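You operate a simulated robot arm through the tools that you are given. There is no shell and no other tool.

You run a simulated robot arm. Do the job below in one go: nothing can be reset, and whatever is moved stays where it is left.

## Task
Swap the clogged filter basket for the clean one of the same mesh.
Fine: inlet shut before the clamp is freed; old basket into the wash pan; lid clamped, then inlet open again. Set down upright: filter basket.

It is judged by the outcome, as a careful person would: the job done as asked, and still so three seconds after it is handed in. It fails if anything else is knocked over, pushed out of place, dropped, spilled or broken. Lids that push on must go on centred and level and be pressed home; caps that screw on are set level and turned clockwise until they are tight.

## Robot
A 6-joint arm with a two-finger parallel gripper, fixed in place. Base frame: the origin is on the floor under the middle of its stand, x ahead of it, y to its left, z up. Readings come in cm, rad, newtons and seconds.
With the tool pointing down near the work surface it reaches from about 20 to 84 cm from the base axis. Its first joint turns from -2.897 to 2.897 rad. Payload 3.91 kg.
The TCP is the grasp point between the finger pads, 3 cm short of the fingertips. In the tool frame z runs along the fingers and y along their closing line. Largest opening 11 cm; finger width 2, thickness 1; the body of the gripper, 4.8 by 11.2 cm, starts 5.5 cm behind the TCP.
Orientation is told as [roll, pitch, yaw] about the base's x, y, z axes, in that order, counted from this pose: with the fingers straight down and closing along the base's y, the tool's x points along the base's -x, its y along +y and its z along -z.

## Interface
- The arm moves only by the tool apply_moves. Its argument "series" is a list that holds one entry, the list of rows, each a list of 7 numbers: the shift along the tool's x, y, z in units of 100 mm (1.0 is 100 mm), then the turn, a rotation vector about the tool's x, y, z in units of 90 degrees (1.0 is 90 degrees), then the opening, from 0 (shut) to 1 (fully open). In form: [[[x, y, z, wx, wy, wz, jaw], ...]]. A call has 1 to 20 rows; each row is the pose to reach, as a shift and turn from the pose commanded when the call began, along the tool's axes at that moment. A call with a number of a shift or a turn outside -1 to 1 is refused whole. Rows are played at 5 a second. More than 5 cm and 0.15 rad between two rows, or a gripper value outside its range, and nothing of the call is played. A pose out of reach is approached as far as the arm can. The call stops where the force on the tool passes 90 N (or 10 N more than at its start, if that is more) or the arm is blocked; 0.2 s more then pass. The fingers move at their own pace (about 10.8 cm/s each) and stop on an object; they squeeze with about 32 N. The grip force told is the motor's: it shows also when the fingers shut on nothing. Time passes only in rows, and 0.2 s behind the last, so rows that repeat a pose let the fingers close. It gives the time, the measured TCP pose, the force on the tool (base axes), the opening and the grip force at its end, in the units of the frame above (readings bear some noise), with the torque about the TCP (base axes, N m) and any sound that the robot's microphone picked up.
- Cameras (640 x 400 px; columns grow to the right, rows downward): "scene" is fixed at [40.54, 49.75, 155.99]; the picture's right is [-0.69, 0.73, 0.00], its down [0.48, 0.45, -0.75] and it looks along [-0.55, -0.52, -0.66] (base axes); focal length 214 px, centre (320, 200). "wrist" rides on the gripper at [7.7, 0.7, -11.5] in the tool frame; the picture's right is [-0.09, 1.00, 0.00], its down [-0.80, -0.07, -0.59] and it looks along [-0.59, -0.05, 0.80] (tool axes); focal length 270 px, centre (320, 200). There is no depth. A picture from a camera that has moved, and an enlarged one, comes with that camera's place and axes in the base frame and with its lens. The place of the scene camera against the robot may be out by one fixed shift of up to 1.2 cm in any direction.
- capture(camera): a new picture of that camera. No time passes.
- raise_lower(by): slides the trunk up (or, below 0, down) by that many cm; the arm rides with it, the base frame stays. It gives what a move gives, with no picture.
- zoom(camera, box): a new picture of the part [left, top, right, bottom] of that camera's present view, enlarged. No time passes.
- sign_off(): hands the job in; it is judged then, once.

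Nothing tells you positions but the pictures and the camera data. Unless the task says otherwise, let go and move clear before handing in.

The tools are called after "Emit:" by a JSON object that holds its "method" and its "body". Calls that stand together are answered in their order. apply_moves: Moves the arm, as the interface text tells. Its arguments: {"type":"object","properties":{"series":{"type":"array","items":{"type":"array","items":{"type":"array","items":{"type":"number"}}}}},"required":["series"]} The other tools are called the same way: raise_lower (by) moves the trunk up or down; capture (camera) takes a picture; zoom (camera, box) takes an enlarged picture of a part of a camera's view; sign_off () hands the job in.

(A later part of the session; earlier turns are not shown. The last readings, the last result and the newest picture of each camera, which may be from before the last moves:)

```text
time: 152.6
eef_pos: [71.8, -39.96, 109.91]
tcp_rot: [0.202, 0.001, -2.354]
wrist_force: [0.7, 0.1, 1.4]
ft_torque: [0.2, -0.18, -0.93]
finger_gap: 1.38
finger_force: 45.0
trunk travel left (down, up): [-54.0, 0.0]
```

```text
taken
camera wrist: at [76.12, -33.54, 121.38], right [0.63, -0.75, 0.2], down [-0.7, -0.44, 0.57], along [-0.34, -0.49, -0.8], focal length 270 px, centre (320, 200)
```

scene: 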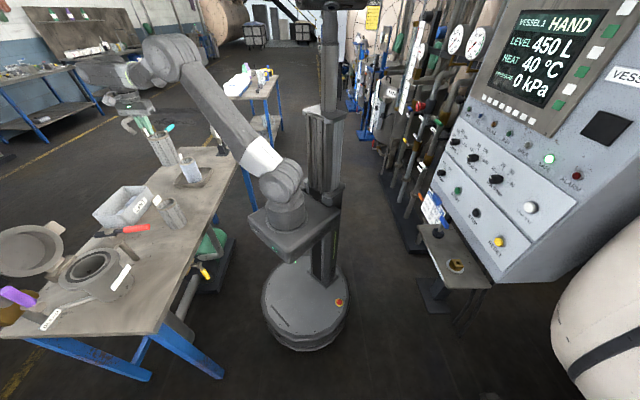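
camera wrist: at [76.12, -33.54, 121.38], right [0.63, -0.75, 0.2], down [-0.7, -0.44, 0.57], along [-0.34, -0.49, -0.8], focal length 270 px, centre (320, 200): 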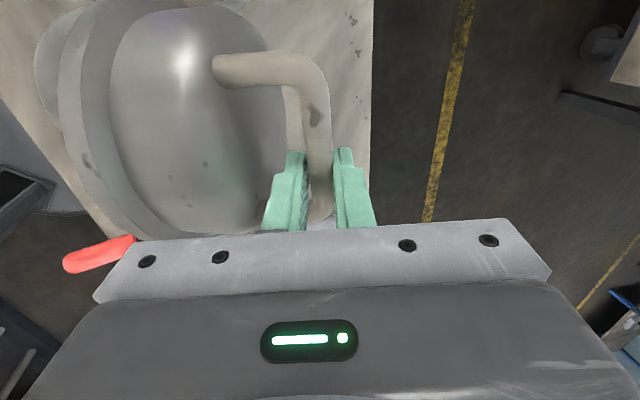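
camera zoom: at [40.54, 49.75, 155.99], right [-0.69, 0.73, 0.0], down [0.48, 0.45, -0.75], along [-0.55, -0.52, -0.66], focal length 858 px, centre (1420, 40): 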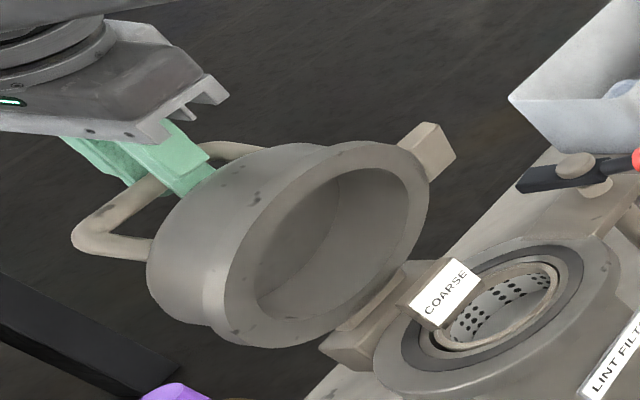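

Gripped. Now I'll bring the lid down along its arc, first to about 40°.

Emit:
{"method": "apply_moves", "body": {"series": [[[0, -0.03, -0.018, 0, 0, 0, 0], [0, -0.063, -0.036, 0, 0, 0, 0], [0, -0.095, -0.053, 0, 0, 0, 0], [0, -0.127, -0.069, 0, 0, 0, 0], [0, -0.182, -0.093, 0, 0, 0, 0], [0, -0.238, -0.116, 0, 0, 0, 0], [0, -0.295, -0.135, 0, 0, 0, 0], [0, -0.353, -0.153, 0, 0, 0, 0], [0, -0.41, -0.167, 0, 0, 0, 0], [0, -0.47, -0.18, 0, 0, 0, 0], [0, -0.53, -0.189, 0, 0, 0, 0], [0, -0.589, -0.196, 0, 0, 0, 0], [0, -0.65, -0.2, 0, 0, 0, 0], [0, -0.709, -0.203, 0, 0, 0, 0], [0, -0.77, -0.202, 0, 0, 0, 0], [0, -0.829, -0.199, 0, 0, 0, 0]]]}}

Emit:
{"method": "zoom", "body": {"camera": "scene", "box": [0, 180, 130, 290]}}

Emit:
{"method": "capture", "body": {"camera": "wrist"}}

```text
time: 155.9
eef_pos: [65.86, -33.91, 110.12]
tcp_rot: [0.201, 0.003, -2.356]
wrist_force: [-2.6, -0.4, -0.6]
ft_torque: [0.49, -0.47, -0.77]
finger_gap: 1.38
finger_force: 44.3
trunk travel left (down, up): [-54.0, 0.0]
```

```text
3.64 times, centred on (65, 235) of scene
camera zoom: at [40.54, 49.75, 155.99], right [-0.69, 0.73, 0.0], down [0.48, 0.45, -0.75], along [-0.55, -0.52, -0.66], focal length 780 px, centre (1247, 73)
```

zoom: 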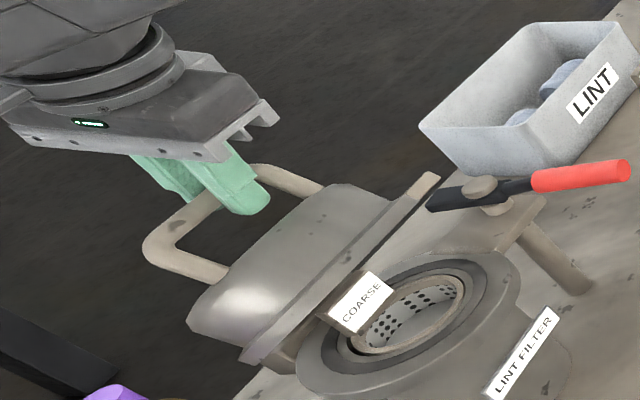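

```text
taken
camera wrist: at [70.09, -27.5, 121.62], right [0.63, -0.75, 0.2], down [-0.7, -0.44, 0.57], along [-0.34, -0.49, -0.8], focal length 270 px, centre (320, 200)
```

wrist: 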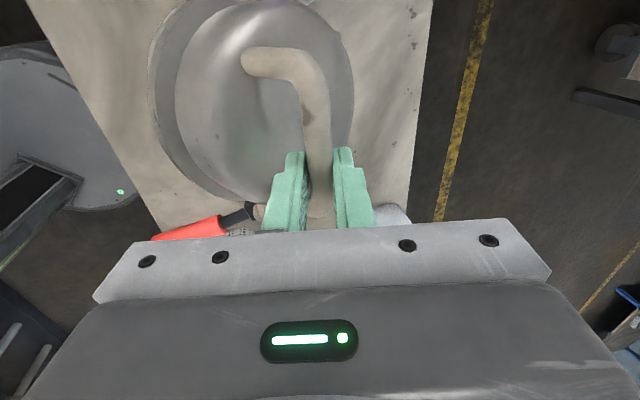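

The lid follows smoothly with little force. Continuing down to about 5°.

Emit:
{"method": "apply_moves", "body": {"series": [[[0, -0.06, 0.007, 0, 0, 0, 0], [0, -0.12, 0.015, 0, 0, 0, 0], [0, -0.18, 0.028, 0, 0, 0, 0], [0, -0.238, 0.04, 0, 0, 0, 0], [0, -0.295, 0.057, 0, 0, 0, 0], [0, -0.353, 0.075, 0, 0, 0, 0], [0, -0.41, 0.098, 0, 0, 0, 0], [0, -0.464, 0.121, 0, 0, 0, 0], [0, -0.518, 0.148, 0, 0, 0, 0], [0, -0.571, 0.176, 0, 0, 0, 0], [0, -0.623, 0.207, 0, 0, 0, 0], [0, -0.674, 0.239, 0, 0, 0, 0], [0, -0.722, 0.275, 0, 0, 0, 0], [0, -0.769, 0.312, 0, 0, 0, 0]]]}}

Emit:
{"method": "zoom", "body": {"camera": "scene", "box": [20, 190, 150, 310]}}

Emit:
{"method": "capture", "body": {"camera": "wrist"}}

```text
time: 158.9
eef_pos: [60.79, -28.94, 105.62]
tcp_rot: [0.2, 0.001, -2.354]
wrist_force: [-4.2, 8.7, 4.4]
ft_torque: [0.35, -0.35, -0.31]
finger_gap: 1.37
finger_force: 45.8
trunk travel left (down, up): [-54.0, 0.0]
```

```text
3.33 times, centred on (85, 250) of scene
camera zoom: at [40.54, 49.75, 155.99], right [-0.69, 0.73, 0.0], down [0.48, 0.45, -0.75], along [-0.55, -0.52, -0.66], focal length 715 px, centre (1103, 33)
```

zoom: 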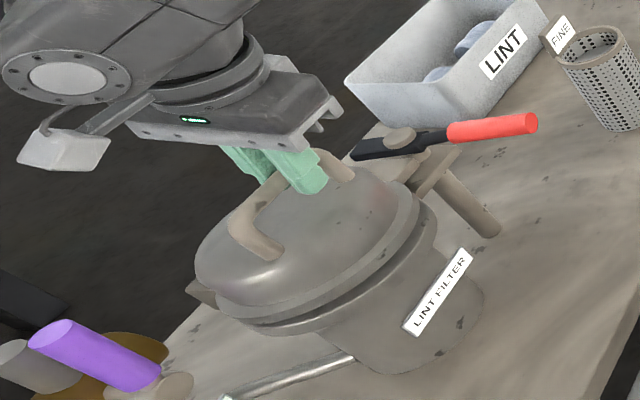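

```text
taken
camera wrist: at [65.11, -22.52, 117.06], right [0.63, -0.75, 0.2], down [-0.7, -0.44, 0.57], along [-0.34, -0.5, -0.8], focal length 270 px, centre (320, 200)
```

wrist: 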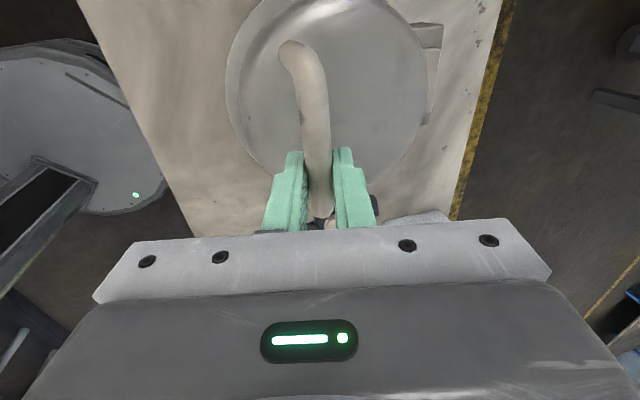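

Emit:
{"method": "apply_moves", "body": {"series": [[[0, -0.018, 0.016, 0, 0, 0, 0], [0, -0.036, 0.031, 0, 0, 0, 0], [0, -0.055, 0.047, 0, 0, 0, 0], [0, -0.073, 0.064, 0, 0, 0, 0], [0, -0.09, 0.08, 0, 0, 0, 0], [0, -0.09, 0.08, 0, 0, 0, 0]]]}}

Emit:
{"method": "zoom", "body": {"camera": "scene", "box": [20, 190, 150, 310]}}

```text
time: 160.3
eef_pos: [60.3, -28.52, 104.86]
tcp_rot: [0.203, 0.002, -2.353]
wrist_force: [-6.5, 9.2, 8.1]
ft_torque: [0.07, 0.1, -0.28]
finger_gap: 1.37
finger_force: 44.7
trunk travel left (down, up): [-54.0, 0.0]
```

```text
3.33 times, centred on (85, 250) of scene
camera zoom: at [40.54, 49.75, 155.99], right [-0.69, 0.73, 0.0], down [0.48, 0.45, -0.75], along [-0.55, -0.52, -0.66], focal length 715 px, centre (1103, 33)
```

zoom: 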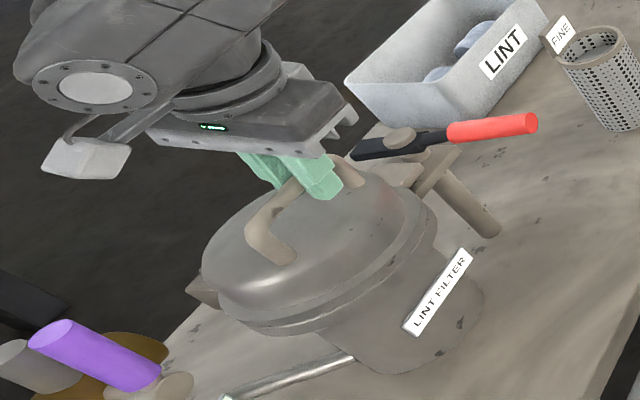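

The lid looks closed. I'll press down gently to be sure it is fully seated.

Emit:
{"method": "apply_moves", "body": {"series": [[[0, 0.01, 0.02, 0, 0, 0, 0], [0, 0.02, 0.035, 0, 0, 0, 0], [0, 0.02, 0.045, 0, 0, 0, 0]]]}}

Emit:
{"method": "zoom", "body": {"camera": "scene", "box": [60, 220, 130, 290]}}

```text
time: 161.2
eef_pos: [60.29, -28.43, 104.68]
tcp_rot: [0.205, 0.003, -2.354]
wrist_force: [-12.5, 14.2, 31.1]
ft_torque: [0.27, -0.08, -0.46]
finger_gap: 1.4
finger_force: 45.3
trunk travel left (down, up): [-54.0, 0.0]
```

```text
5.71 times, centred on (95, 255) of scene
camera zoom: at [40.54, 49.75, 155.99], right [-0.69, 0.73, 0.0], down [0.48, 0.45, -0.75], along [-0.55, -0.52, -0.66], focal length 1226 px, centre (1606, -114)
```

zoom: 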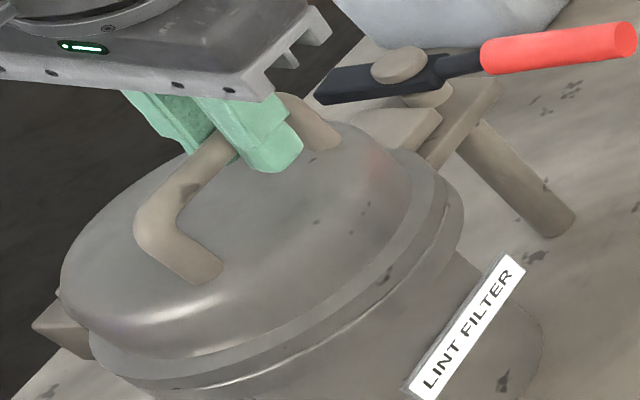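

The lid resists firmly at 31 N, so it is fully down. I'll let go, rise, straighten, and head for the clamp lever.

Emit:
{"method": "apply_moves", "body": {"series": [[[0, 0, 0, 0, 0, 0, 0.15], [0, 0, 0, 0, 0, 0, 0.35], [0, 0, 0, 0, 0, 0, 0.35], [0, -0.02, -0.2, 0, 0, 0, 0.35], [0, -0.06, -0.5, 0, 0, 0, 0.35], [0, -0.1, -0.8, 0.04, 0, 0, 0.35], [0, -0.1, -1.0, 0.09, 0, 0, 0.35], [0, -0.1, -1.0, 0.128, 0, 0, 0.35]]]}}

Emit:
{"method": "capture", "body": {"camera": "wrist"}}

Emit:
{"method": "zoom", "body": {"camera": "scene", "box": [20, 190, 150, 310]}}

```text
time: 162.9
eef_pos: [58.45, -26.79, 113.72]
tcp_rot: [-0.004, 0.002, -2.354]
wrist_force: [-0.3, 0.9, -0.5]
ft_torque: [-0.01, 0.01, -0.01]
finger_gap: 3.88
finger_force: 0.0
trunk travel left (down, up): [-54.0, 0.0]
```

```text
taken
camera wrist: at [64.49, -21.98, 125.28], right [0.64, -0.77, 0.0], down [-0.61, -0.52, 0.59], along [-0.46, -0.38, -0.8], focal length 270 px, centre (320, 200)
```

wrist: 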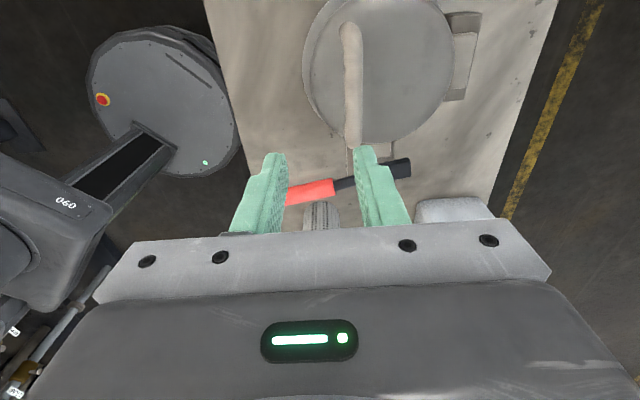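

```text
3.33 times, centred on (85, 250) of scene
camera zoom: at [40.54, 49.75, 155.99], right [-0.69, 0.73, 0.0], down [0.48, 0.45, -0.75], along [-0.55, -0.52, -0.66], focal length 715 px, centre (1103, 33)
```

zoom: 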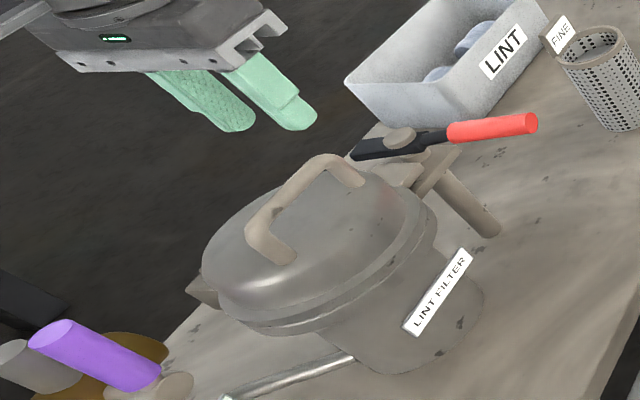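

The lid is closed just as it was at the start. Next I'll put shut fingers on the housing side of the red grip.

Emit:
{"method": "apply_moves", "body": {"series": [[[0, -0.2, 0, 0, 0, 0, 0.1], [-0.25, -0.35, 0, 0, 0, 0, 0], [-0.5, -0.48, 0.1, 0, 0, 0, 0], [-0.82, -0.48, 0.3, 0, 0, 0, 0], [-0.82, -0.48, 0.57, 0, 0, 0, 0], [-0.82, -0.48, 0.57, 0, 0, 0, 0]]]}}

Emit:
{"method": "capture", "body": {"camera": "wrist"}}

Emit:
{"method": "zoom", "body": {"camera": "scene", "box": [60, 180, 180, 280]}}

```text
time: 164.3
eef_pos: [49.19, -29.03, 108.14]
tcp_rot: [-0.001, 0.001, -2.355]
wrist_force: [-0.2, -0.2, -0.3]
ft_torque: [0.03, -0.02, -0.01]
finger_gap: 0.0
finger_force: 31.7
trunk travel left (down, up): [-54.0, 0.0]
```

```text
taken
camera wrist: at [55.1, -24.32, 119.78], right [0.64, -0.77, 0.0], down [-0.62, -0.52, 0.59], along [-0.45, -0.38, -0.81], focal length 270 px, centre (320, 200)
```

wrist: 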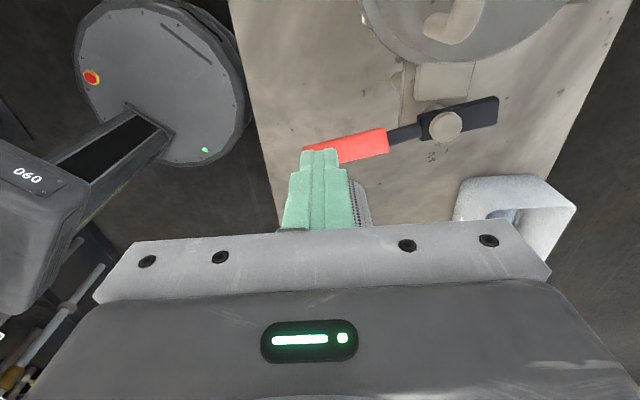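

```text
4.00 times, centred on (120, 230) of scene
camera zoom: at [40.54, 49.75, 155.99], right [-0.69, 0.73, 0.0], down [0.48, 0.45, -0.75], along [-0.55, -0.52, -0.66], focal length 858 px, centre (1120, 80)
```

zoom: 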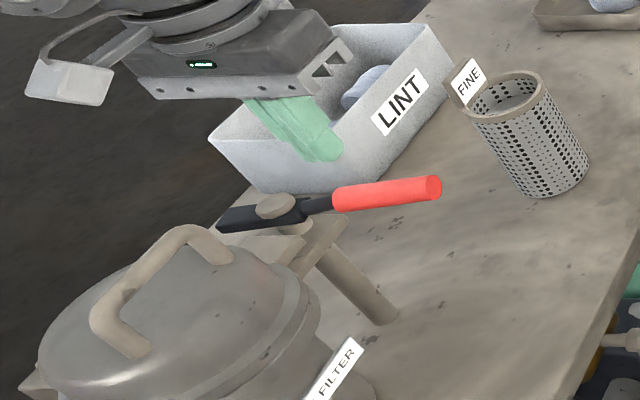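

The fingers are beside the grip on the housing side. I'll lower and swing the lever back toward its clamped position.

Emit:
{"method": "apply_moves", "body": {"series": [[[0, 0, 0.3, 0, 0, 0, 0], [0, 0, 0.6, 0, 0, 0, 0], [0, 0, 0.85, 0, 0, 0, 0], [0, 0, 0.985, 0, 0, 0, 0], [-0.08, 0.02, 0.985, 0, 0, 0, 0], [-0.158, 0.035, 0.985, 0, 0, 0, 0], [-0.241, 0.033, 0.985, 0, 0, 0, 0], [-0.325, 0.045, 0.985, 0, 0, 0, 0], [-0.41, 0.055, 0.985, 0, 0, 0, 0], [-0.493, 0.068, 0.985, 0, 0, 0, 0], [-0.575, 0.1, 0.985, 0, 0, 0, 0], [-0.655, 0.135, 0.985, 0, 0, 0, 0], [-0.737, 0.172, 0.985, 0, 0, 0, 0]]]}}

Emit:
{"method": "zoom", "body": {"camera": "scene", "box": [60, 180, 180, 280]}}

Emit:
{"method": "capture", "body": {"camera": "wrist"}}

```text
time: 167.2
eef_pos: [45.52, -35.57, 98.29]
tcp_rot: [-0.003, 0.001, -2.355]
wrist_force: [1.4, 0.9, -0.6]
ft_torque: [0.04, -0.03, 0.07]
finger_gap: 0.0
finger_force: 32.7
trunk travel left (down, up): [-54.0, 0.0]
```

```text
4.00 times, centred on (120, 230) of scene
camera zoom: at [40.54, 49.75, 155.99], right [-0.69, 0.73, 0.0], down [0.48, 0.45, -0.75], along [-0.55, -0.52, -0.66], focal length 858 px, centre (1120, 80)
```

zoom: 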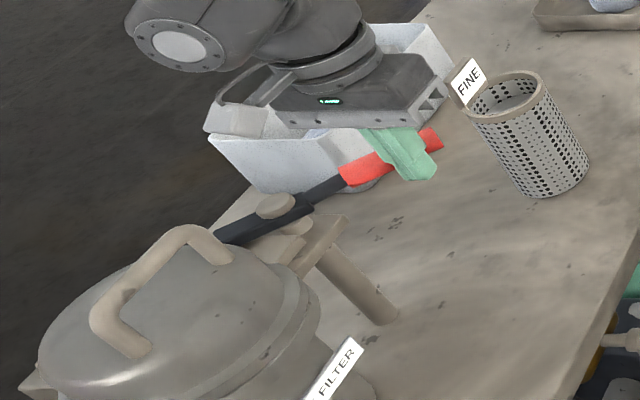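

```text
taken
camera wrist: at [51.38, -30.66, 109.78], right [0.64, -0.77, 0.0], down [-0.61, -0.52, 0.59], along [-0.46, -0.38, -0.8], focal length 270 px, centre (320, 200)
```

wrist: 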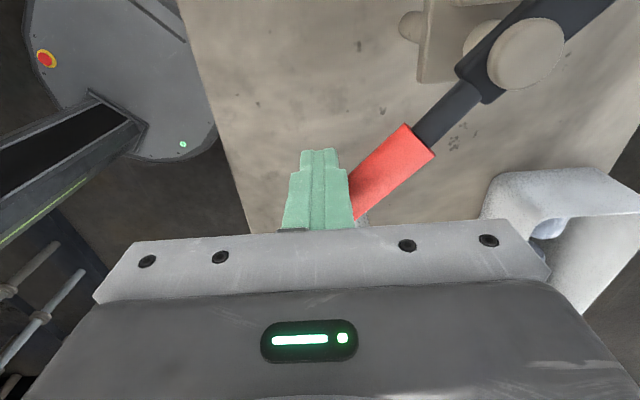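

Swinging easily. Taking it round to the clamped position.

Emit:
{"method": "apply_moves", "body": {"series": [[[-0.07, 0.05, 0, 0, 0, 0, 0], [-0.145, 0.11, 0, 0, 0, 0, 0], [-0.214, 0.17, 0, 0, 0, 0, 0], [-0.27, 0.245, 0, 0, 0, 0, 0], [-0.325, 0.32, 0, 0, 0, 0, 0], [-0.379, 0.4, 0, 0, 0, 0, 0], [-0.41, 0.48, 0, 0, 0, 0, 0], [-0.445, 0.575, 0, 0, 0, 0, 0], [-0.474, 0.65, 0, 0, 0, 0, 0]]]}}

Emit:
{"method": "zoom", "body": {"camera": "scene", "box": [60, 180, 180, 280]}}

Emit:
{"method": "capture", "body": {"camera": "wrist"}}

```text
time: 169.2
eef_pos: [46.62, -43.35, 98.19]
tcp_rot: [-0.001, 0.002, -2.355]
wrist_force: [0.0, 4.4, 0.4]
ft_torque: [0.08, -0.01, 0.01]
finger_gap: 0.01
finger_force: 32.1
trunk travel left (down, up): [-54.0, 0.0]
```

```text
4.00 times, centred on (120, 230) of scene
camera zoom: at [40.54, 49.75, 155.99], right [-0.69, 0.73, 0.0], down [0.48, 0.45, -0.75], along [-0.55, -0.52, -0.66], focal length 858 px, centre (1120, 80)
```

zoom: 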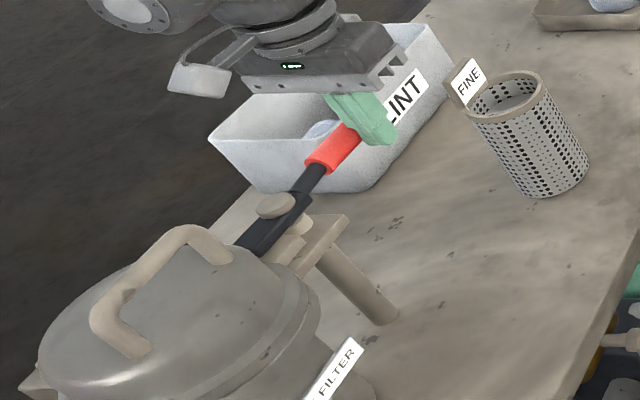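

```text
taken
camera wrist: at [52.52, -38.56, 109.7], right [0.64, -0.77, 0.0], down [-0.62, -0.52, 0.59], along [-0.45, -0.38, -0.81], focal length 270 px, centre (320, 200)
```

wrist: 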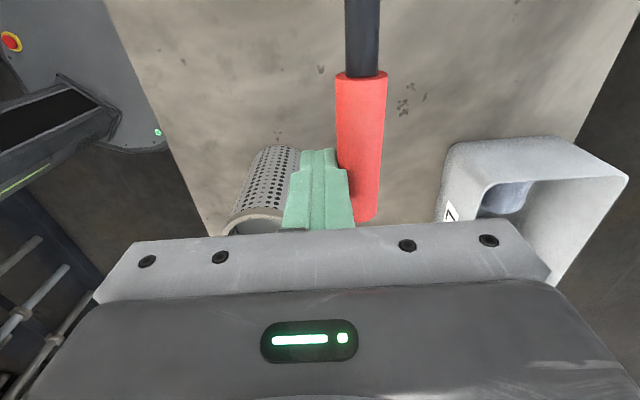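

The lever is almost home. I'll press it on gently until it meets its stop.

Emit:
{"method": "apply_moves", "body": {"series": [[[0, 0.02, 0, 0, 0, 0, 0], [0, 0.04, 0, 0, 0, 0, 0], [0, 0.06, 0, 0, 0, 0, 0], [0, 0.08, 0, 0, 0, 0, 0]]]}}

Emit:
{"method": "zoom", "body": {"camera": "scene", "box": [95, 205, 150, 260]}}

```text
time: 170.2
eef_pos: [46.8, -43.75, 98.23]
tcp_rot: [-0.008, 0.0, -2.354]
wrist_force: [-21.2, 20.9, -7.2]
ft_torque: [0.33, 0.29, 0.02]
finger_gap: 0.0
finger_force: 32.1
trunk travel left (down, up): [-54.0, 0.0]
```

```text
7.27 times, centred on (122, 232) of scene
camera zoom: at [40.54, 49.75, 155.99], right [-0.69, 0.73, 0.0], down [0.48, 0.45, -0.75], along [-0.55, -0.52, -0.66], focal length 1560 px, centre (1756, -36)
```

zoom: 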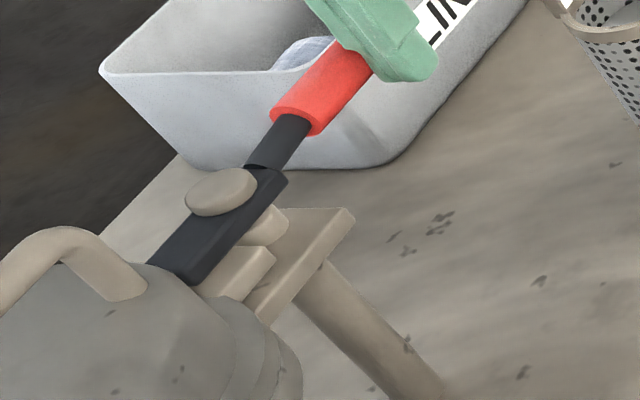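

The lever is firmly on its stop, and the picture matches the original clamped state. Now I'll back off, rise, and turn the hand to reopen the inlet.

Emit:
{"method": "apply_moves", "body": {"series": [[[0, -0.05, 0, 0, 0, 0, 0], [0, -0.2, 0, 0, 0, 0, 0], [0, -0.3, -0.2, 0, 0, 0, 0], [0, -0.3, -0.5, 0, 0, 0, 0], [0, -0.3, -0.8, 0, 0, 0, 0], [0, -0.3, -1.0, 0, 0, 0, 0]]]}}

Emit:
{"method": "zoom", "body": {"camera": "scene", "box": [20, 180, 170, 310]}}

Emit:
{"method": "capture", "body": {"camera": "wrist"}}

```text
time: 171.6
eef_pos: [45.25, -41.94, 108.45]
tcp_rot: [-0.001, 0.001, -2.355]
wrist_force: [0.2, 0.3, 0.6]
ft_torque: [-0.03, 0.01, -0.02]
finger_gap: 0.0
finger_force: 31.8
trunk travel left (down, up): [-54.0, 0.0]
```

```text
3.08 times, centred on (95, 245) of scene
camera zoom: at [40.54, 49.75, 155.99], right [-0.69, 0.73, 0.0], down [0.48, 0.45, -0.75], along [-0.55, -0.52, -0.66], focal length 660 px, centre (1012, 62)
```

zoom: 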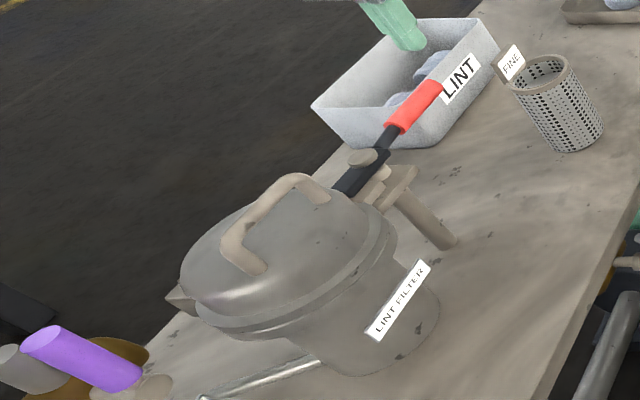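

```text
taken
camera wrist: at [51.1, -37.12, 119.9], right [0.64, -0.77, 0.0], down [-0.62, -0.52, 0.59], along [-0.45, -0.38, -0.81], focal length 270 px, centre (320, 200)
```

wrist: 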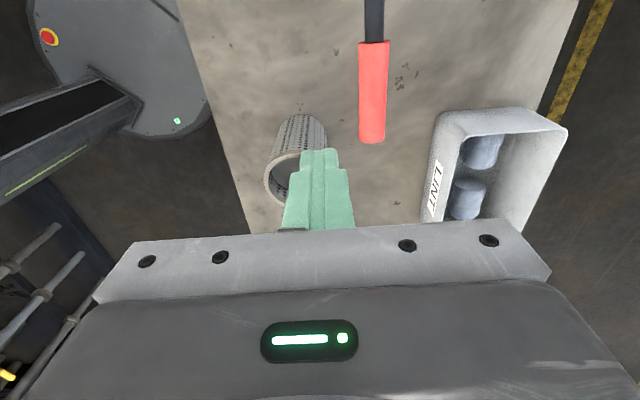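

The clamp is on and nothing else is disturbed. I'll turn the hand to face the bench and draw back.

Emit:
{"method": "apply_moves", "body": {"series": [[[0, 0, -0.3, 0, 0, -0.08, 0], [-0.02, -0.1, -0.5, 0, 0, -0.165, 0], [-0.04, -0.2, -0.5, 0, 0, -0.25, 0], [-0.06, -0.3, -0.5, 0, 0, -0.335, 0], [-0.08, -0.4, -0.5, 0, 0, -0.42, 0], [-0.1, -0.5, -0.5, 0, 0, -0.505, 0], [-0.12, -0.6, -0.5, 0, 0, -0.59, 0], [-0.14, -0.7, -0.5, 0, 0, -0.675, 0], [-0.16, -0.8, -0.5, 0, 0, -0.76, 0], [-0.18, -0.9, -0.5, 0, 0, -0.845, 0], [-0.18, -1.0, -0.5, 0, 0, -0.925, 0], [-0.18, -1.0, -0.5, 0, 0, -1.0, 0]]]}}

Emit:
{"method": "apply_moves", "body": {"series": [[[0.3, 0, 0, 0, 0, 0, 0], [0.6, 0, 0, 0, 0, 0, 0], [0.9, 0, 0, 0, 0, 0, 0], [1.0, 0, 0, 0, 0, 0, 0]]]}}

Emit:
{"method": "apply_moves", "body": {"series": [[[0.2, 0, 0, 0, 0, 0, 0], [0.4, 0, 0, 0, 0, 0, 0], [0.5, 0, 0, 0, 0, 0, 0], [0.5, 0, 0, 0, 0, 0, 0]]]}}

```text
time: 174.2
eef_pos: [36.66, -36.26, 113.32]
tcp_rot: [0.001, 0.004, -0.779]
wrist_force: [-0.4, 0.2, -1.2]
ft_torque: [-0.01, 0.02, -0.01]
finger_gap: 0.0
finger_force: 31.9
trunk travel left (down, up): [-54.0, 0.0]
```

```text
time: 175.2
eef_pos: [29.64, -28.95, 113.45]
tcp_rot: [0.002, 0.002, -0.783]
wrist_force: [-0.9, -0.1, 0.1]
ft_torque: [0.01, 0.0, -0.01]
finger_gap: 0.0
finger_force: 31.7
trunk travel left (down, up): [-54.0, 0.0]
```

```text
time: 176.2
eef_pos: [25.96, -25.42, 113.22]
tcp_rot: [0.003, 0.002, -0.784]
wrist_force: [-0.2, 0.9, -0.2]
ft_torque: [-0.02, -0.01, -0.01]
finger_gap: 0.0
finger_force: 31.7
trunk travel left (down, up): [-54.0, 0.0]
```

I'm clear in front of the bench. Lowering the trunk as before.

Emit:
{"method": "raise_lower", "body": {"by": -49}}

Emit:
{"method": "capture", "body": {"camera": "wrist"}}

Emit:
{"method": "zoom", "body": {"camera": "scene", "box": [150, 190, 270, 300]}}

```text
refused: -49 is not a number from -40 to 40
```

```text
taken
camera wrist: at [21.11, -19.66, 124.83], right [0.77, 0.64, 0.0], down [0.52, -0.62, 0.59], along [0.38, -0.45, -0.8], focal length 270 px, centre (320, 200)
```

wrist: 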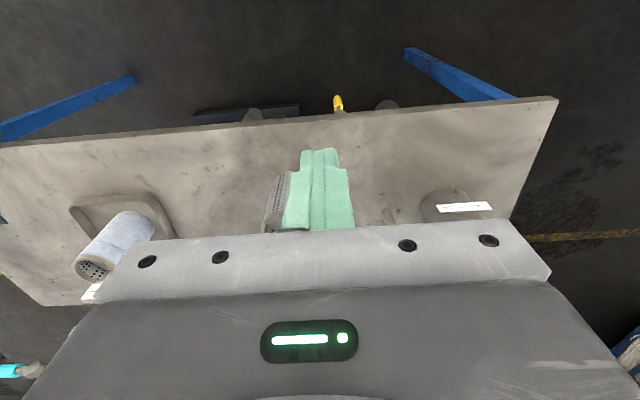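

```text
3.64 times, centred on (210, 245) of scene
camera zoom: at [40.54, 49.75, 155.99], right [-0.69, 0.73, 0.0], down [0.48, 0.45, -0.75], along [-0.55, -0.52, -0.66], focal length 780 px, centre (720, 36)
```

zoom: 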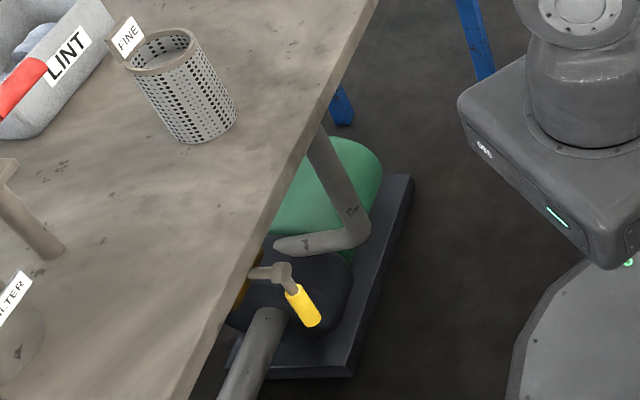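

Emit:
{"method": "raise_lower", "body": {"by": -30}}

Emit:
{"method": "raise_lower", "body": {"by": -19}}

Emit:
{"method": "capture", "body": {"camera": "wrist"}}

```text
time: 179.2
eef_pos: [26.02, -25.45, 83.36]
tcp_rot: [0.003, 0.0, -0.784]
wrist_force: [0.3, 0.0, -0.5]
ft_torque: [0.02, 0.03, -0.02]
finger_gap: 0.0
finger_force: 32.5
trunk travel left (down, up): [-24.0, 30.0]
```

```text
time: 181.2
eef_pos: [26.14, -25.37, 64.32]
tcp_rot: [0.003, 0.002, -0.784]
wrist_force: [-0.4, -0.5, -0.4]
ft_torque: [0.0, 0.01, -0.05]
finger_gap: 0.0
finger_force: 31.9
trunk travel left (down, up): [-5.0, 49.0]
```

```text
taken
camera wrist: at [21.12, -19.67, 75.84], right [0.77, 0.64, 0.0], down [0.52, -0.62, 0.59], along [0.38, -0.45, -0.81], focal length 270 px, centre (320, 200)
```

wrist: 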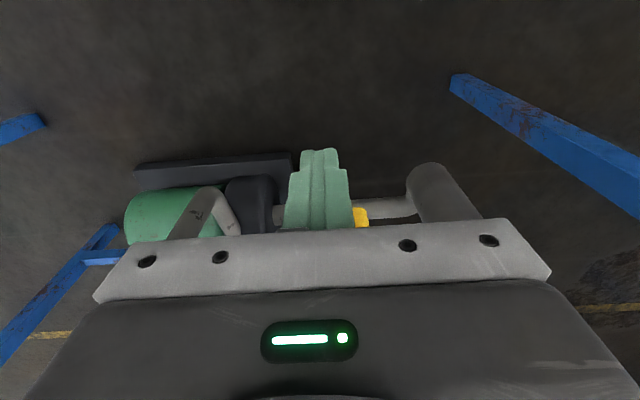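

I'm at the same stance as when I shut the inlet. I'll tilt the hand outward again, aiming for the other side of the hanging yellow handle.

Emit:
{"method": "apply_moves", "body": {"series": [[[-0.09, 0.1, 0.04, 0, -0.08, 0, 0], [-0.18, 0.2, 0.08, 0, -0.16, 0, 0], [-0.27, 0.32, 0.12, 0, -0.24, 0, 0], [-0.36, 0.44, 0.17, 0, -0.32, 0, 0], [-0.45, 0.55, 0.22, 0, -0.4, 0, 0], [-0.53, 0.65, 0.26, 0, -0.48, 0, 0], [-0.59, 0.75, 0.3, 0, -0.56, 0, 0], [-0.59, 0.75, 0.3, 0, -0.573, 0, 0]]]}}

Emit:
{"method": "capture", "body": {"camera": "wrist"}}

Emit:
{"method": "zoom", "body": {"camera": "scene", "box": [150, 190, 270, 300]}}

```text
time: 183.0
eef_pos: [36.12, -25.81, 63.05]
tcp_rot: [-0.13, -0.717, -0.78]
wrist_force: [-0.3, -0.5, 0.3]
ft_torque: [0.01, 0.03, -0.02]
finger_gap: 0.0
finger_force: 32.0
out of reach, approached as far as the arm can: row 5, 6, 7, 8
trunk travel left (down, up): [-5.0, 49.0]
```

```text
taken
camera wrist: at [28.33, -15.1, 66.54], right [0.8, 0.6, -0.04], down [0.16, -0.14, 0.98], along [0.58, -0.79, -0.21], focal length 270 px, centre (320, 200)
```

wrist: 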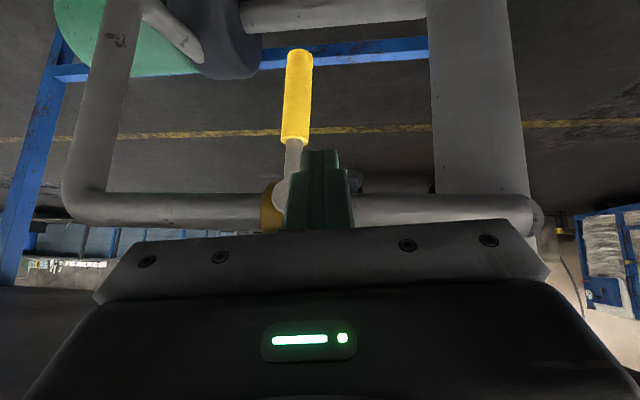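

```text
3.64 times, centred on (210, 245) of scene
camera zoom: at [40.54, 49.75, 155.99], right [-0.69, 0.73, 0.0], down [0.48, 0.45, -0.75], along [-0.55, -0.52, -0.66], focal length 780 px, centre (720, 36)
```

zoom: 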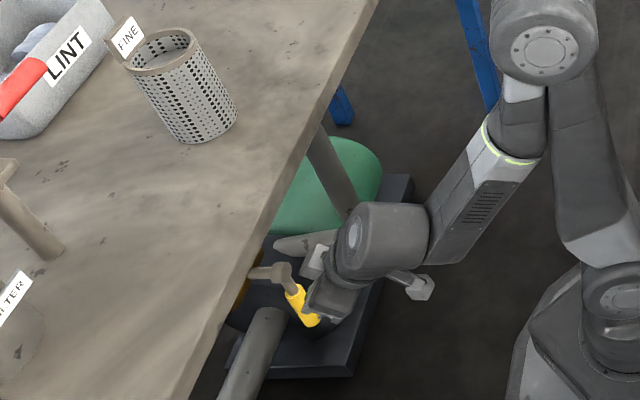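

The arm could not tilt quite as far this close in, and leans slightly sideways. I'll move outward and down on the housing side of the handle, straightening that lean.

Emit:
{"method": "apply_moves", "body": {"series": [[[0.02, 0.1, 0.13, -0.02, -0.0125, 0, 0], [0.035, 0.15, 0.26, -0.04, -0.025, 0, 0], [0.05, 0.167, 0.39, -0.06, -0.0375, 0, 0], [0.069, 0.167, 0.52, -0.08, -0.05, 0, 0], [0.069, 0.167, 0.52, -0.08, -0.05, 0, 0]]]}}

Emit:
{"method": "capture", "body": {"camera": "wrist"}}

```text
time: 184.2
eef_pos: [41.53, -24.18, 58.37]
tcp_rot: [-0.032, -0.788, -0.769]
wrist_force: [0.1, -0.7, 0.0]
ft_torque: [0.01, 0.0, -0.02]
finger_gap: 0.01
finger_force: 32.1
out of reach, approached as far as the arm can: row 3, 4
trunk travel left (down, up): [-5.0, 49.0]
```

```text
taken
camera wrist: at [32.58, -14.12, 60.92], right [0.75, 0.66, 0.04], down [0.07, -0.14, 0.99], along [0.65, -0.74, -0.15], focal length 270 px, centre (320, 200)
```

wrist: 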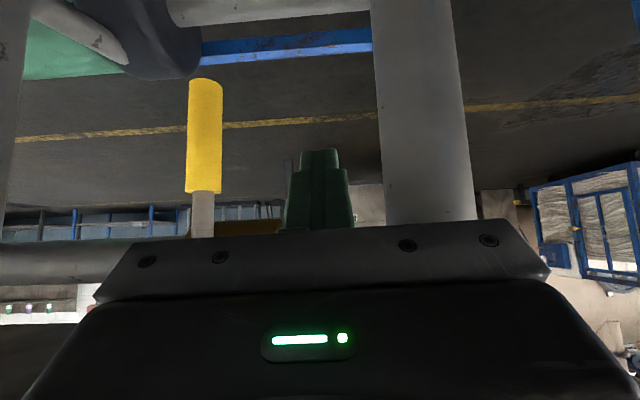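

I'm a bit farther along than intended, but clear of everything, between the handle and the large pipe. I'll advance and slide toward the handle.

Emit:
{"method": "apply_moves", "body": {"series": [[[0.02, -0.05, 0.16, 0, 0, 0, 0], [0.044, -0.12, 0.32, 0, 0, 0, 0], [0.066, -0.22, 0.48, 0, 0, 0, 0], [0.088, -0.33, 0.64, 0, 0, 0, 0], [0.088, -0.405, 0.64, 0, 0, 0, 0], [0.088, -0.405, 0.64, 0, 0, 0, 0]]]}}

Emit:
{"method": "capture", "body": {"camera": "wrist"}}

Emit:
{"method": "zoom", "body": {"camera": "scene", "box": [150, 190, 270, 300]}}

```text
time: 185.6
eef_pos: [45.42, -25.89, 52.67]
tcp_rot: [0.004, -0.794, -0.836]
wrist_force: [0.2, 0.1, -0.4]
ft_torque: [0.04, -0.01, -0.01]
finger_gap: 0.0
finger_force: 32.4
out of reach, approached as far as the arm can: row 1, 2, 3, 4, 5, 6
trunk travel left (down, up): [-5.0, 49.0]
```

```text
taken
camera wrist: at [36.82, -15.48, 55.24], right [0.78, 0.62, 0.06], down [0.04, -0.15, 0.99], along [0.63, -0.77, -0.14], focal length 270 px, centre (320, 200)
```

wrist: 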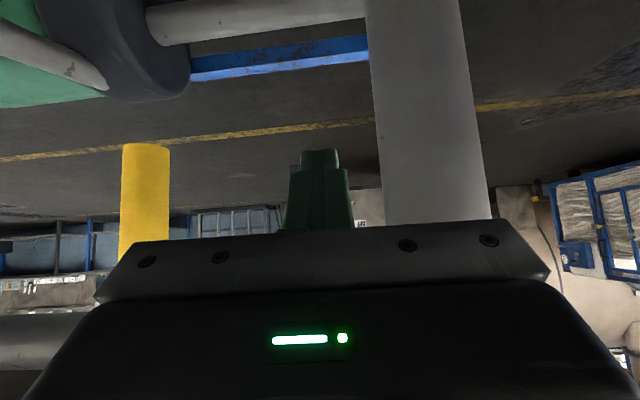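

```text
3.64 times, centred on (210, 245) of scene
camera zoom: at [40.54, 49.75, 155.99], right [-0.69, 0.73, 0.0], down [0.48, 0.45, -0.75], along [-0.55, -0.52, -0.66], focal length 780 px, centre (720, 36)
```

zoom: 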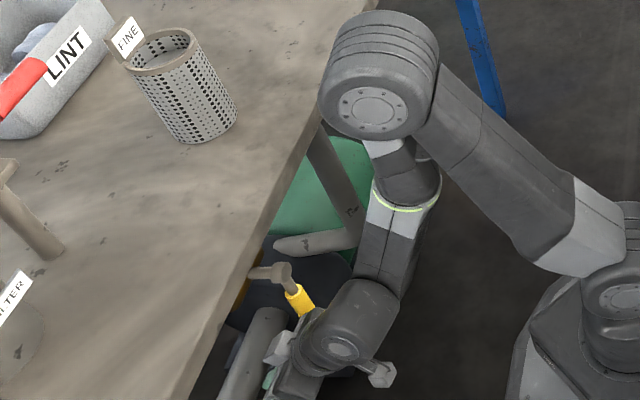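

The arm keeps ending up further toward the housing than asked. I'll try a small sideways step alone to see how it responds.

Emit:
{"method": "apply_moves", "body": {"series": [[[0, -0.15, 0, 0, 0, 0, 0], [0, -0.3, 0, 0, 0, 0, 0], [0, -0.3, 0, 0, 0, 0, 0]]]}}

Emit:
{"method": "capture", "body": {"camera": "wrist"}}

```text
time: 186.4
eef_pos: [44.9, -26.15, 52.6]
tcp_rot: [-0.013, -0.792, -0.813]
wrist_force: [0.0, 0.1, 0.1]
ft_torque: [0.02, -0.02, -0.01]
finger_gap: 0.0
finger_force: 31.6
out of reach, approached as far as the arm can: row 1, 2, 3
trunk travel left (down, up): [-5.0, 49.0]
```

```text
taken
camera wrist: at [36.22, -15.82, 55.07], right [0.77, 0.63, 0.05], down [0.05, -0.14, 0.99], along [0.64, -0.76, -0.14], focal length 270 px, centre (320, 200)
```

wrist: 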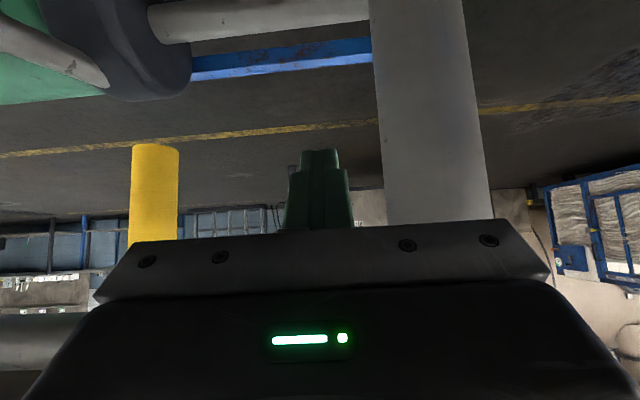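

The wrist is in an awkward configuration here and cannot move toward the handle. I'll retract, straighten, and re-approach along the route that worked before, this time with the fingers wide open so that only the housing-side finger pushes.

Emit:
{"method": "apply_moves", "body": {"series": [[[0, 0, -0.25, 0, 0, 0, 0], [0, 0, -0.5, 0, 0, 0, 0], [0, 0, -0.75, 0, 0, 0, 0], [0, 0, -1.0, 0, 0, 0, 0]]]}}

Emit:
{"method": "capture", "body": {"camera": "scene"}}

```text
time: 187.4
eef_pos: [39.44, -20.8, 59.62]
tcp_rot: [-0.011, -0.793, -0.772]
wrist_force: [0.1, 0.3, 0.3]
ft_torque: [0.03, 0.01, -0.03]
finger_gap: 0.02
finger_force: 31.9
out of reach, approached as far as the arm can: row 1, 2
trunk travel left (down, up): [-5.0, 49.0]
```

```text
taken
```

scene: 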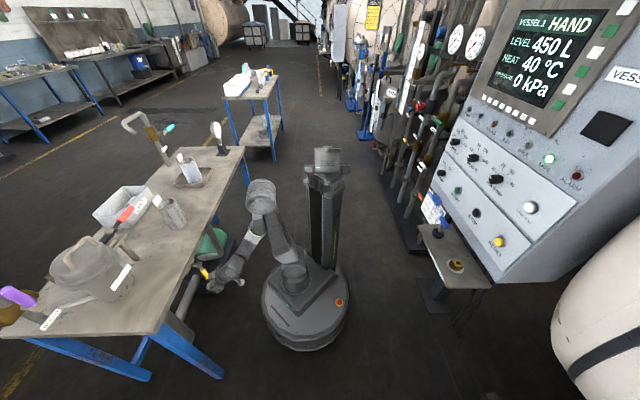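

Emit:
{"method": "apply_moves", "body": {"series": [[[-0.02, -0.05, -0.12, 0, 0.07, 0, 0], [-0.04, -0.1, -0.24, 0, 0.145, 0, 0], [-0.06, -0.15, -0.36, 0, 0.22, 0, 0], [-0.08, -0.2, -0.48, 0, 0.295, 0, 0], [-0.1, -0.27, -0.6, 0, 0.37, 0, 0], [-0.12, -0.33, -0.72, 0, 0.44, 0, 0], [-0.148, -0.4, -0.847, 0, 0.505, 0, 0], [-0.148, -0.4, -0.847, 0, 0.505, 0, 0]]]}}

```text
time: 189.2
eef_pos: [33.04, -19.97, 66.66]
tcp_rot: [-0.007, 0.0, -0.779]
wrist_force: [-1.1, 0.0, -0.3]
ft_torque: [-0.01, -0.01, -0.03]
finger_gap: 0.0
finger_force: 31.8
out of reach, approached as far as the arm can: row 2, 3, 4
trunk travel left (down, up): [-5.0, 49.0]
```

Emit:
{"method": "apply_moves", "body": {"series": [[[0, -0.2, -0.25, 0, 0, 0, 0.5], [0, -0.45, -0.5, 0, 0, 0, 1], [0, -0.7, -0.75, 0, 0, 0, 1], [0, -0.88, -0.95, 0, 0, 0, 1], [0, -0.88, -0.95, 0, 0, 0, 1]]]}}

```text
time: 190.4
eef_pos: [26.98, -26.16, 76.22]
tcp_rot: [-0.007, -0.003, -0.779]
wrist_force: [-0.4, 0.1, 0.3]
ft_torque: [0.01, 0.03, -0.03]
finger_gap: 10.98
finger_force: 0.0
trunk travel left (down, up): [-5.0, 49.0]
```

Emit:
{"method": "apply_moves", "body": {"series": [[[-0.04, 0, 0.04, 0, -0.08, 0, 1], [-0.08, 0, 0.08, 0, -0.16, 0, 1], [-0.12, 0, 0.13, 0, -0.24, 0, 1], [-0.16, 0, 0.17, 0, -0.32, 0, 1], [-0.2, 0, 0.21, 0, -0.4, 0, 1], [-0.25, 0, 0.25, 0, -0.48, 0, 1], [-0.29, 0, 0.3, 0, -0.56, 0, 1], [-0.29, 0, 0.3, 0, -0.573, 0, 1]]]}}

Emit:
{"method": "capture", "body": {"camera": "wrist"}}

```text
time: 192.2
eef_pos: [29.06, -28.16, 73.15]
tcp_rot: [-0.012, -0.903, -0.767]
wrist_force: [0.2, 0.3, -0.2]
ft_torque: [0.02, -0.01, 0.01]
finger_gap: 10.99
finger_force: 0.1
trunk travel left (down, up): [-5.0, 49.0]
```

```text
taken
camera wrist: at [19.77, -18.18, 74.22], right [0.74, 0.67, 0.06], down [-0.02, -0.07, 1.0], along [0.67, -0.74, -0.03], focal length 270 px, centre (320, 200)
```

wrist: 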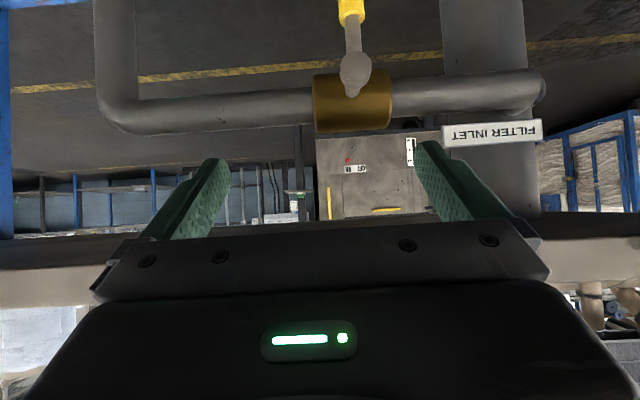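

Back at the good stance, with the inlet tag and valve in view. I'll go in with the fingers open, one each side of the hanging handle.

Emit:
{"method": "apply_moves", "body": {"series": [[[0.09, 0.01, 0.27, 0, 0, 0, 1], [0.18, 0.02, 0.53, 0, 0, 0, 1], [0.28, 0.04, 0.8, 0, 0, 0, 1], [0.28, 0.04, 0.8, 0, 0, 0, 1]]]}}

Emit:
{"method": "capture", "body": {"camera": "wrist"}}

```text
time: 193.2
eef_pos: [29.79, -28.91, 71.66]
tcp_rot: [-0.013, -0.9, -0.77]
wrist_force: [-0.1, 0.4, -0.1]
ft_torque: [0.0, 0.01, -0.02]
finger_gap: 11.03
finger_force: 0.0
out of reach, approached as far as the arm can: row 1, 2, 3, 4
trunk travel left (down, up): [-5.0, 49.0]
```

```text
taken
camera wrist: at [20.57, -18.89, 72.63], right [0.74, 0.67, 0.06], down [-0.02, -0.07, 1.0], along [0.67, -0.74, -0.03], focal length 270 px, centre (320, 200)
```

wrist: 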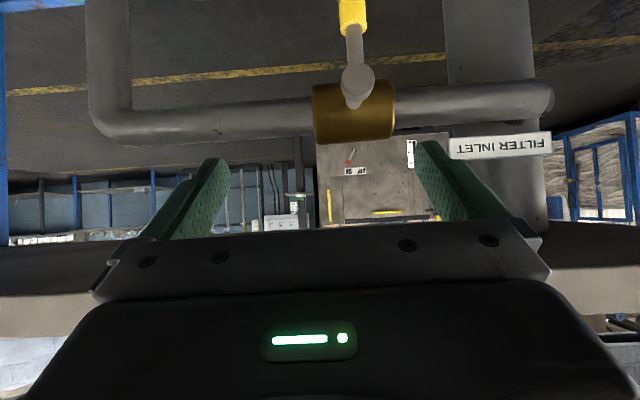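

Straight-out travel worked before, so I'll advance outward first and only then go down.

Emit:
{"method": "apply_moves", "body": {"series": [[[0, 0.01, 0.25, 0, 0, 0, 1], [0, 0.02, 0.5, 0, 0, 0, 1], [0, 0.03, 0.75, 0, 0, 0, 1], [0, 0.03, 0.92, 0, 0, 0, 1], [0, 0.03, 0.92, 0, 0, 0, 1]]]}}

Emit:
{"method": "capture", "body": {"camera": "wrist"}}

```text
time: 194.4
eef_pos: [33.86, -29.1, 72.18]
tcp_rot: [-0.029, -0.886, -0.77]
wrist_force: [-0.5, -0.3, -0.4]
ft_torque: [-0.04, 0.0, 0.0]
finger_gap: 10.98
finger_force: 0.0
out of reach, approached as far as the arm can: row 1, 2, 3, 4, 5
trunk travel left (down, up): [-5.0, 49.0]
```

```text
taken
camera wrist: at [24.63, -18.97, 73.43], right [0.75, 0.66, 0.05], down [-0.01, -0.07, 1.0], along [0.66, -0.75, -0.05], focal length 270 px, centre (320, 200)
```

wrist: 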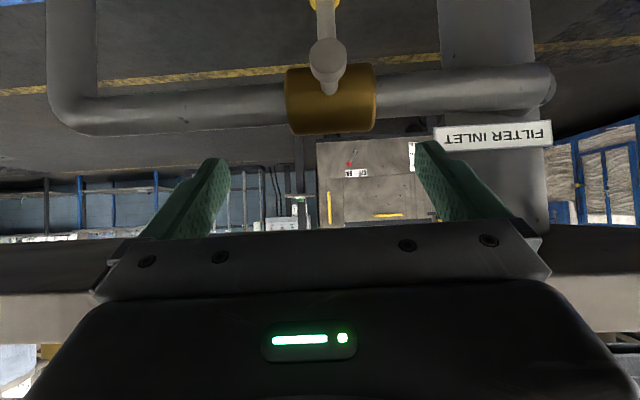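

The arm seems comfortable only when the fingers point slightly to the housing side of straight out. I'll move along a little and yaw the hand about 10° that way before going in.

Emit:
{"method": "apply_moves", "body": {"series": [[[0.03, -0.15, -0.04, 0, 0, 0, 1], [0.08, -0.3, -0.1, -0.02, 0, -0.017, 1], [0.127, -0.44, -0.155, -0.042, 0, -0.034, 1], [0.127, -0.44, -0.155, -0.063, 0, -0.051, 1], [0.127, -0.44, -0.155, -0.084, 0, -0.0685, 1], [0.127, -0.44, -0.155, -0.084, 0, -0.0685, 1]]]}}

Emit:
{"method": "apply_moves", "body": {"series": [[[0, 0, 0.2, 0, 0, 0, 1], [0, 0, 0.4, 0, 0, 0, 1], [0, 0, 0.6, 0, 0, 0, 1], [0, 0, 0.6, 0, 0, 0, 1]]]}}

Emit:
{"method": "capture", "body": {"camera": "wrist"}}

```text
time: 195.8
eef_pos: [29.04, -30.68, 71.74]
tcp_rot: [-0.015, -0.901, -0.594]
wrist_force: [0.6, -0.2, -0.3]
ft_torque: [-0.01, -0.01, 0.0]
finger_gap: 11.0
finger_force: 0.1
trunk travel left (down, up): [-5.0, 49.0]
```

```text
time: 196.8
eef_pos: [33.01, -33.6, 67.84]
tcp_rot: [-0.015, -0.901, -0.595]
wrist_force: [-0.1, -0.1, -0.4]
ft_torque: [0.0, 0.0, -0.04]
finger_gap: 10.97
finger_force: 0.1
trunk travel left (down, up): [-5.0, 49.0]
```

```text
taken
camera wrist: at [22.03, -25.24, 69.06], right [0.61, 0.79, 0.06], down [-0.01, -0.07, 1.0], along [0.79, -0.61, -0.04], focal length 270 px, centre (320, 200)
```

wrist: 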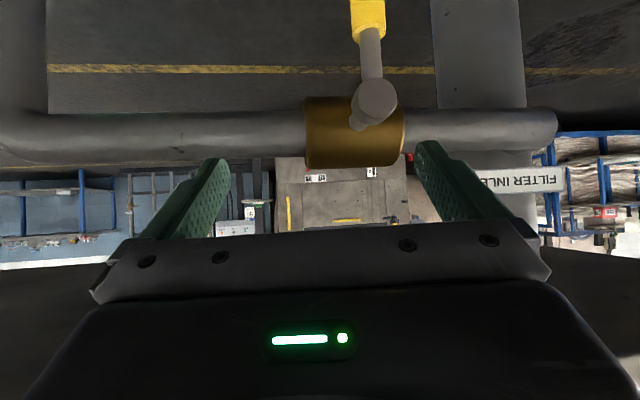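

That worked. The hand can now move freely with this yaw. I'll shift so the handle hangs between the fingers, and go down.

Emit:
{"method": "apply_moves", "body": {"series": [[[0.05, 0.07, 0.06, 0, 0, 0, 1], [0.13, 0.138, 0.16, 0, 0, 0, 1], [0.26, 0.138, 0.32, 0, 0, 0, 1], [0.39, 0.138, 0.473, 0, 0, 0, 1], [0.39, 0.138, 0.473, 0, 0, 0, 1]]]}}

Emit:
{"method": "capture", "body": {"camera": "wrist"}}

```text
time: 198.0
eef_pos: [34.57, -33.07, 62.07]
tcp_rot: [-0.018, -0.9, -0.597]
wrist_force: [0.1, 0.4, 0.9]
ft_torque: [-0.02, 0.0, -0.03]
finger_gap: 11.0
finger_force: 0.1
trunk travel left (down, up): [-5.0, 49.0]
```

```text
taken
camera wrist: at [23.73, -24.85, 63.14], right [0.61, 0.79, 0.06], down [-0.01, -0.07, 1.0], along [0.79, -0.61, -0.03], focal length 270 px, centre (320, 200)
```

wrist: 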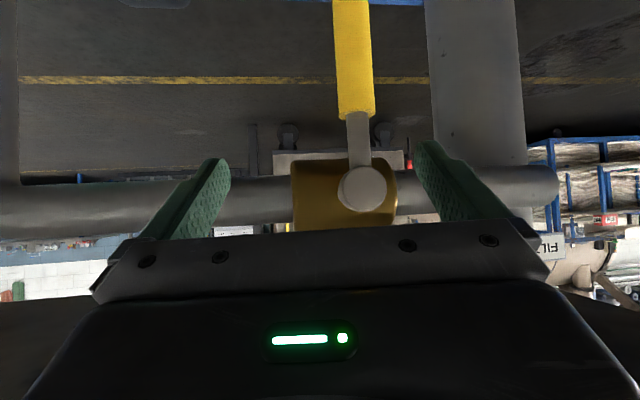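

The handle hangs between the fingers as planned. Going down alongside it.

Emit:
{"method": "apply_moves", "body": {"series": [[[0.17, 0, 0.14, 0, 0, 0, 1], [0.34, 0, 0.28, 0, 0, 0, 1], [0.52, 0, 0.43, 0, 0, 0, 1], [0.686, 0, 0.568, 0, 0, 0, 1], [0.686, 0, 0.568, 0, 0, 0, 1]]]}}

Emit:
{"method": "capture", "body": {"camera": "wrist"}}

Emit:
{"method": "zoom", "body": {"camera": "scene", "box": [150, 190, 270, 300]}}

```text
time: 199.2
eef_pos: [34.85, -33.23, 53.23]
tcp_rot: [-0.016, -0.899, -0.595]
wrist_force: [-0.6, 0.4, -0.1]
ft_torque: [0.0, -0.01, -0.02]
finger_gap: 11.0
finger_force: 0.1
trunk travel left (down, up): [-5.0, 49.0]
```

```text
taken
camera wrist: at [24.02, -24.97, 54.28], right [0.61, 0.79, 0.06], down [-0.01, -0.07, 1.0], along [0.79, -0.61, -0.04], focal length 270 px, centre (320, 200)
```

wrist: 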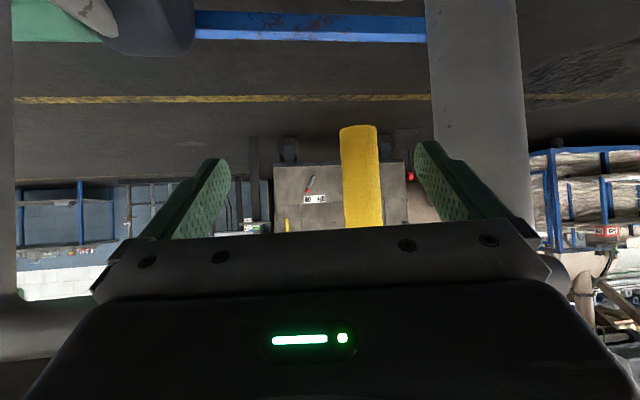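

```text
3.64 times, centred on (210, 245) of scene
camera zoom: at [40.54, 49.75, 155.99], right [-0.69, 0.73, 0.0], down [0.48, 0.45, -0.75], along [-0.55, -0.52, -0.66], focal length 780 px, centre (720, 36)
```

zoom: 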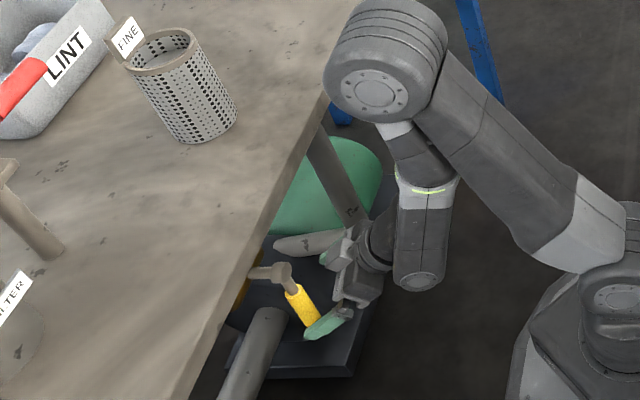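

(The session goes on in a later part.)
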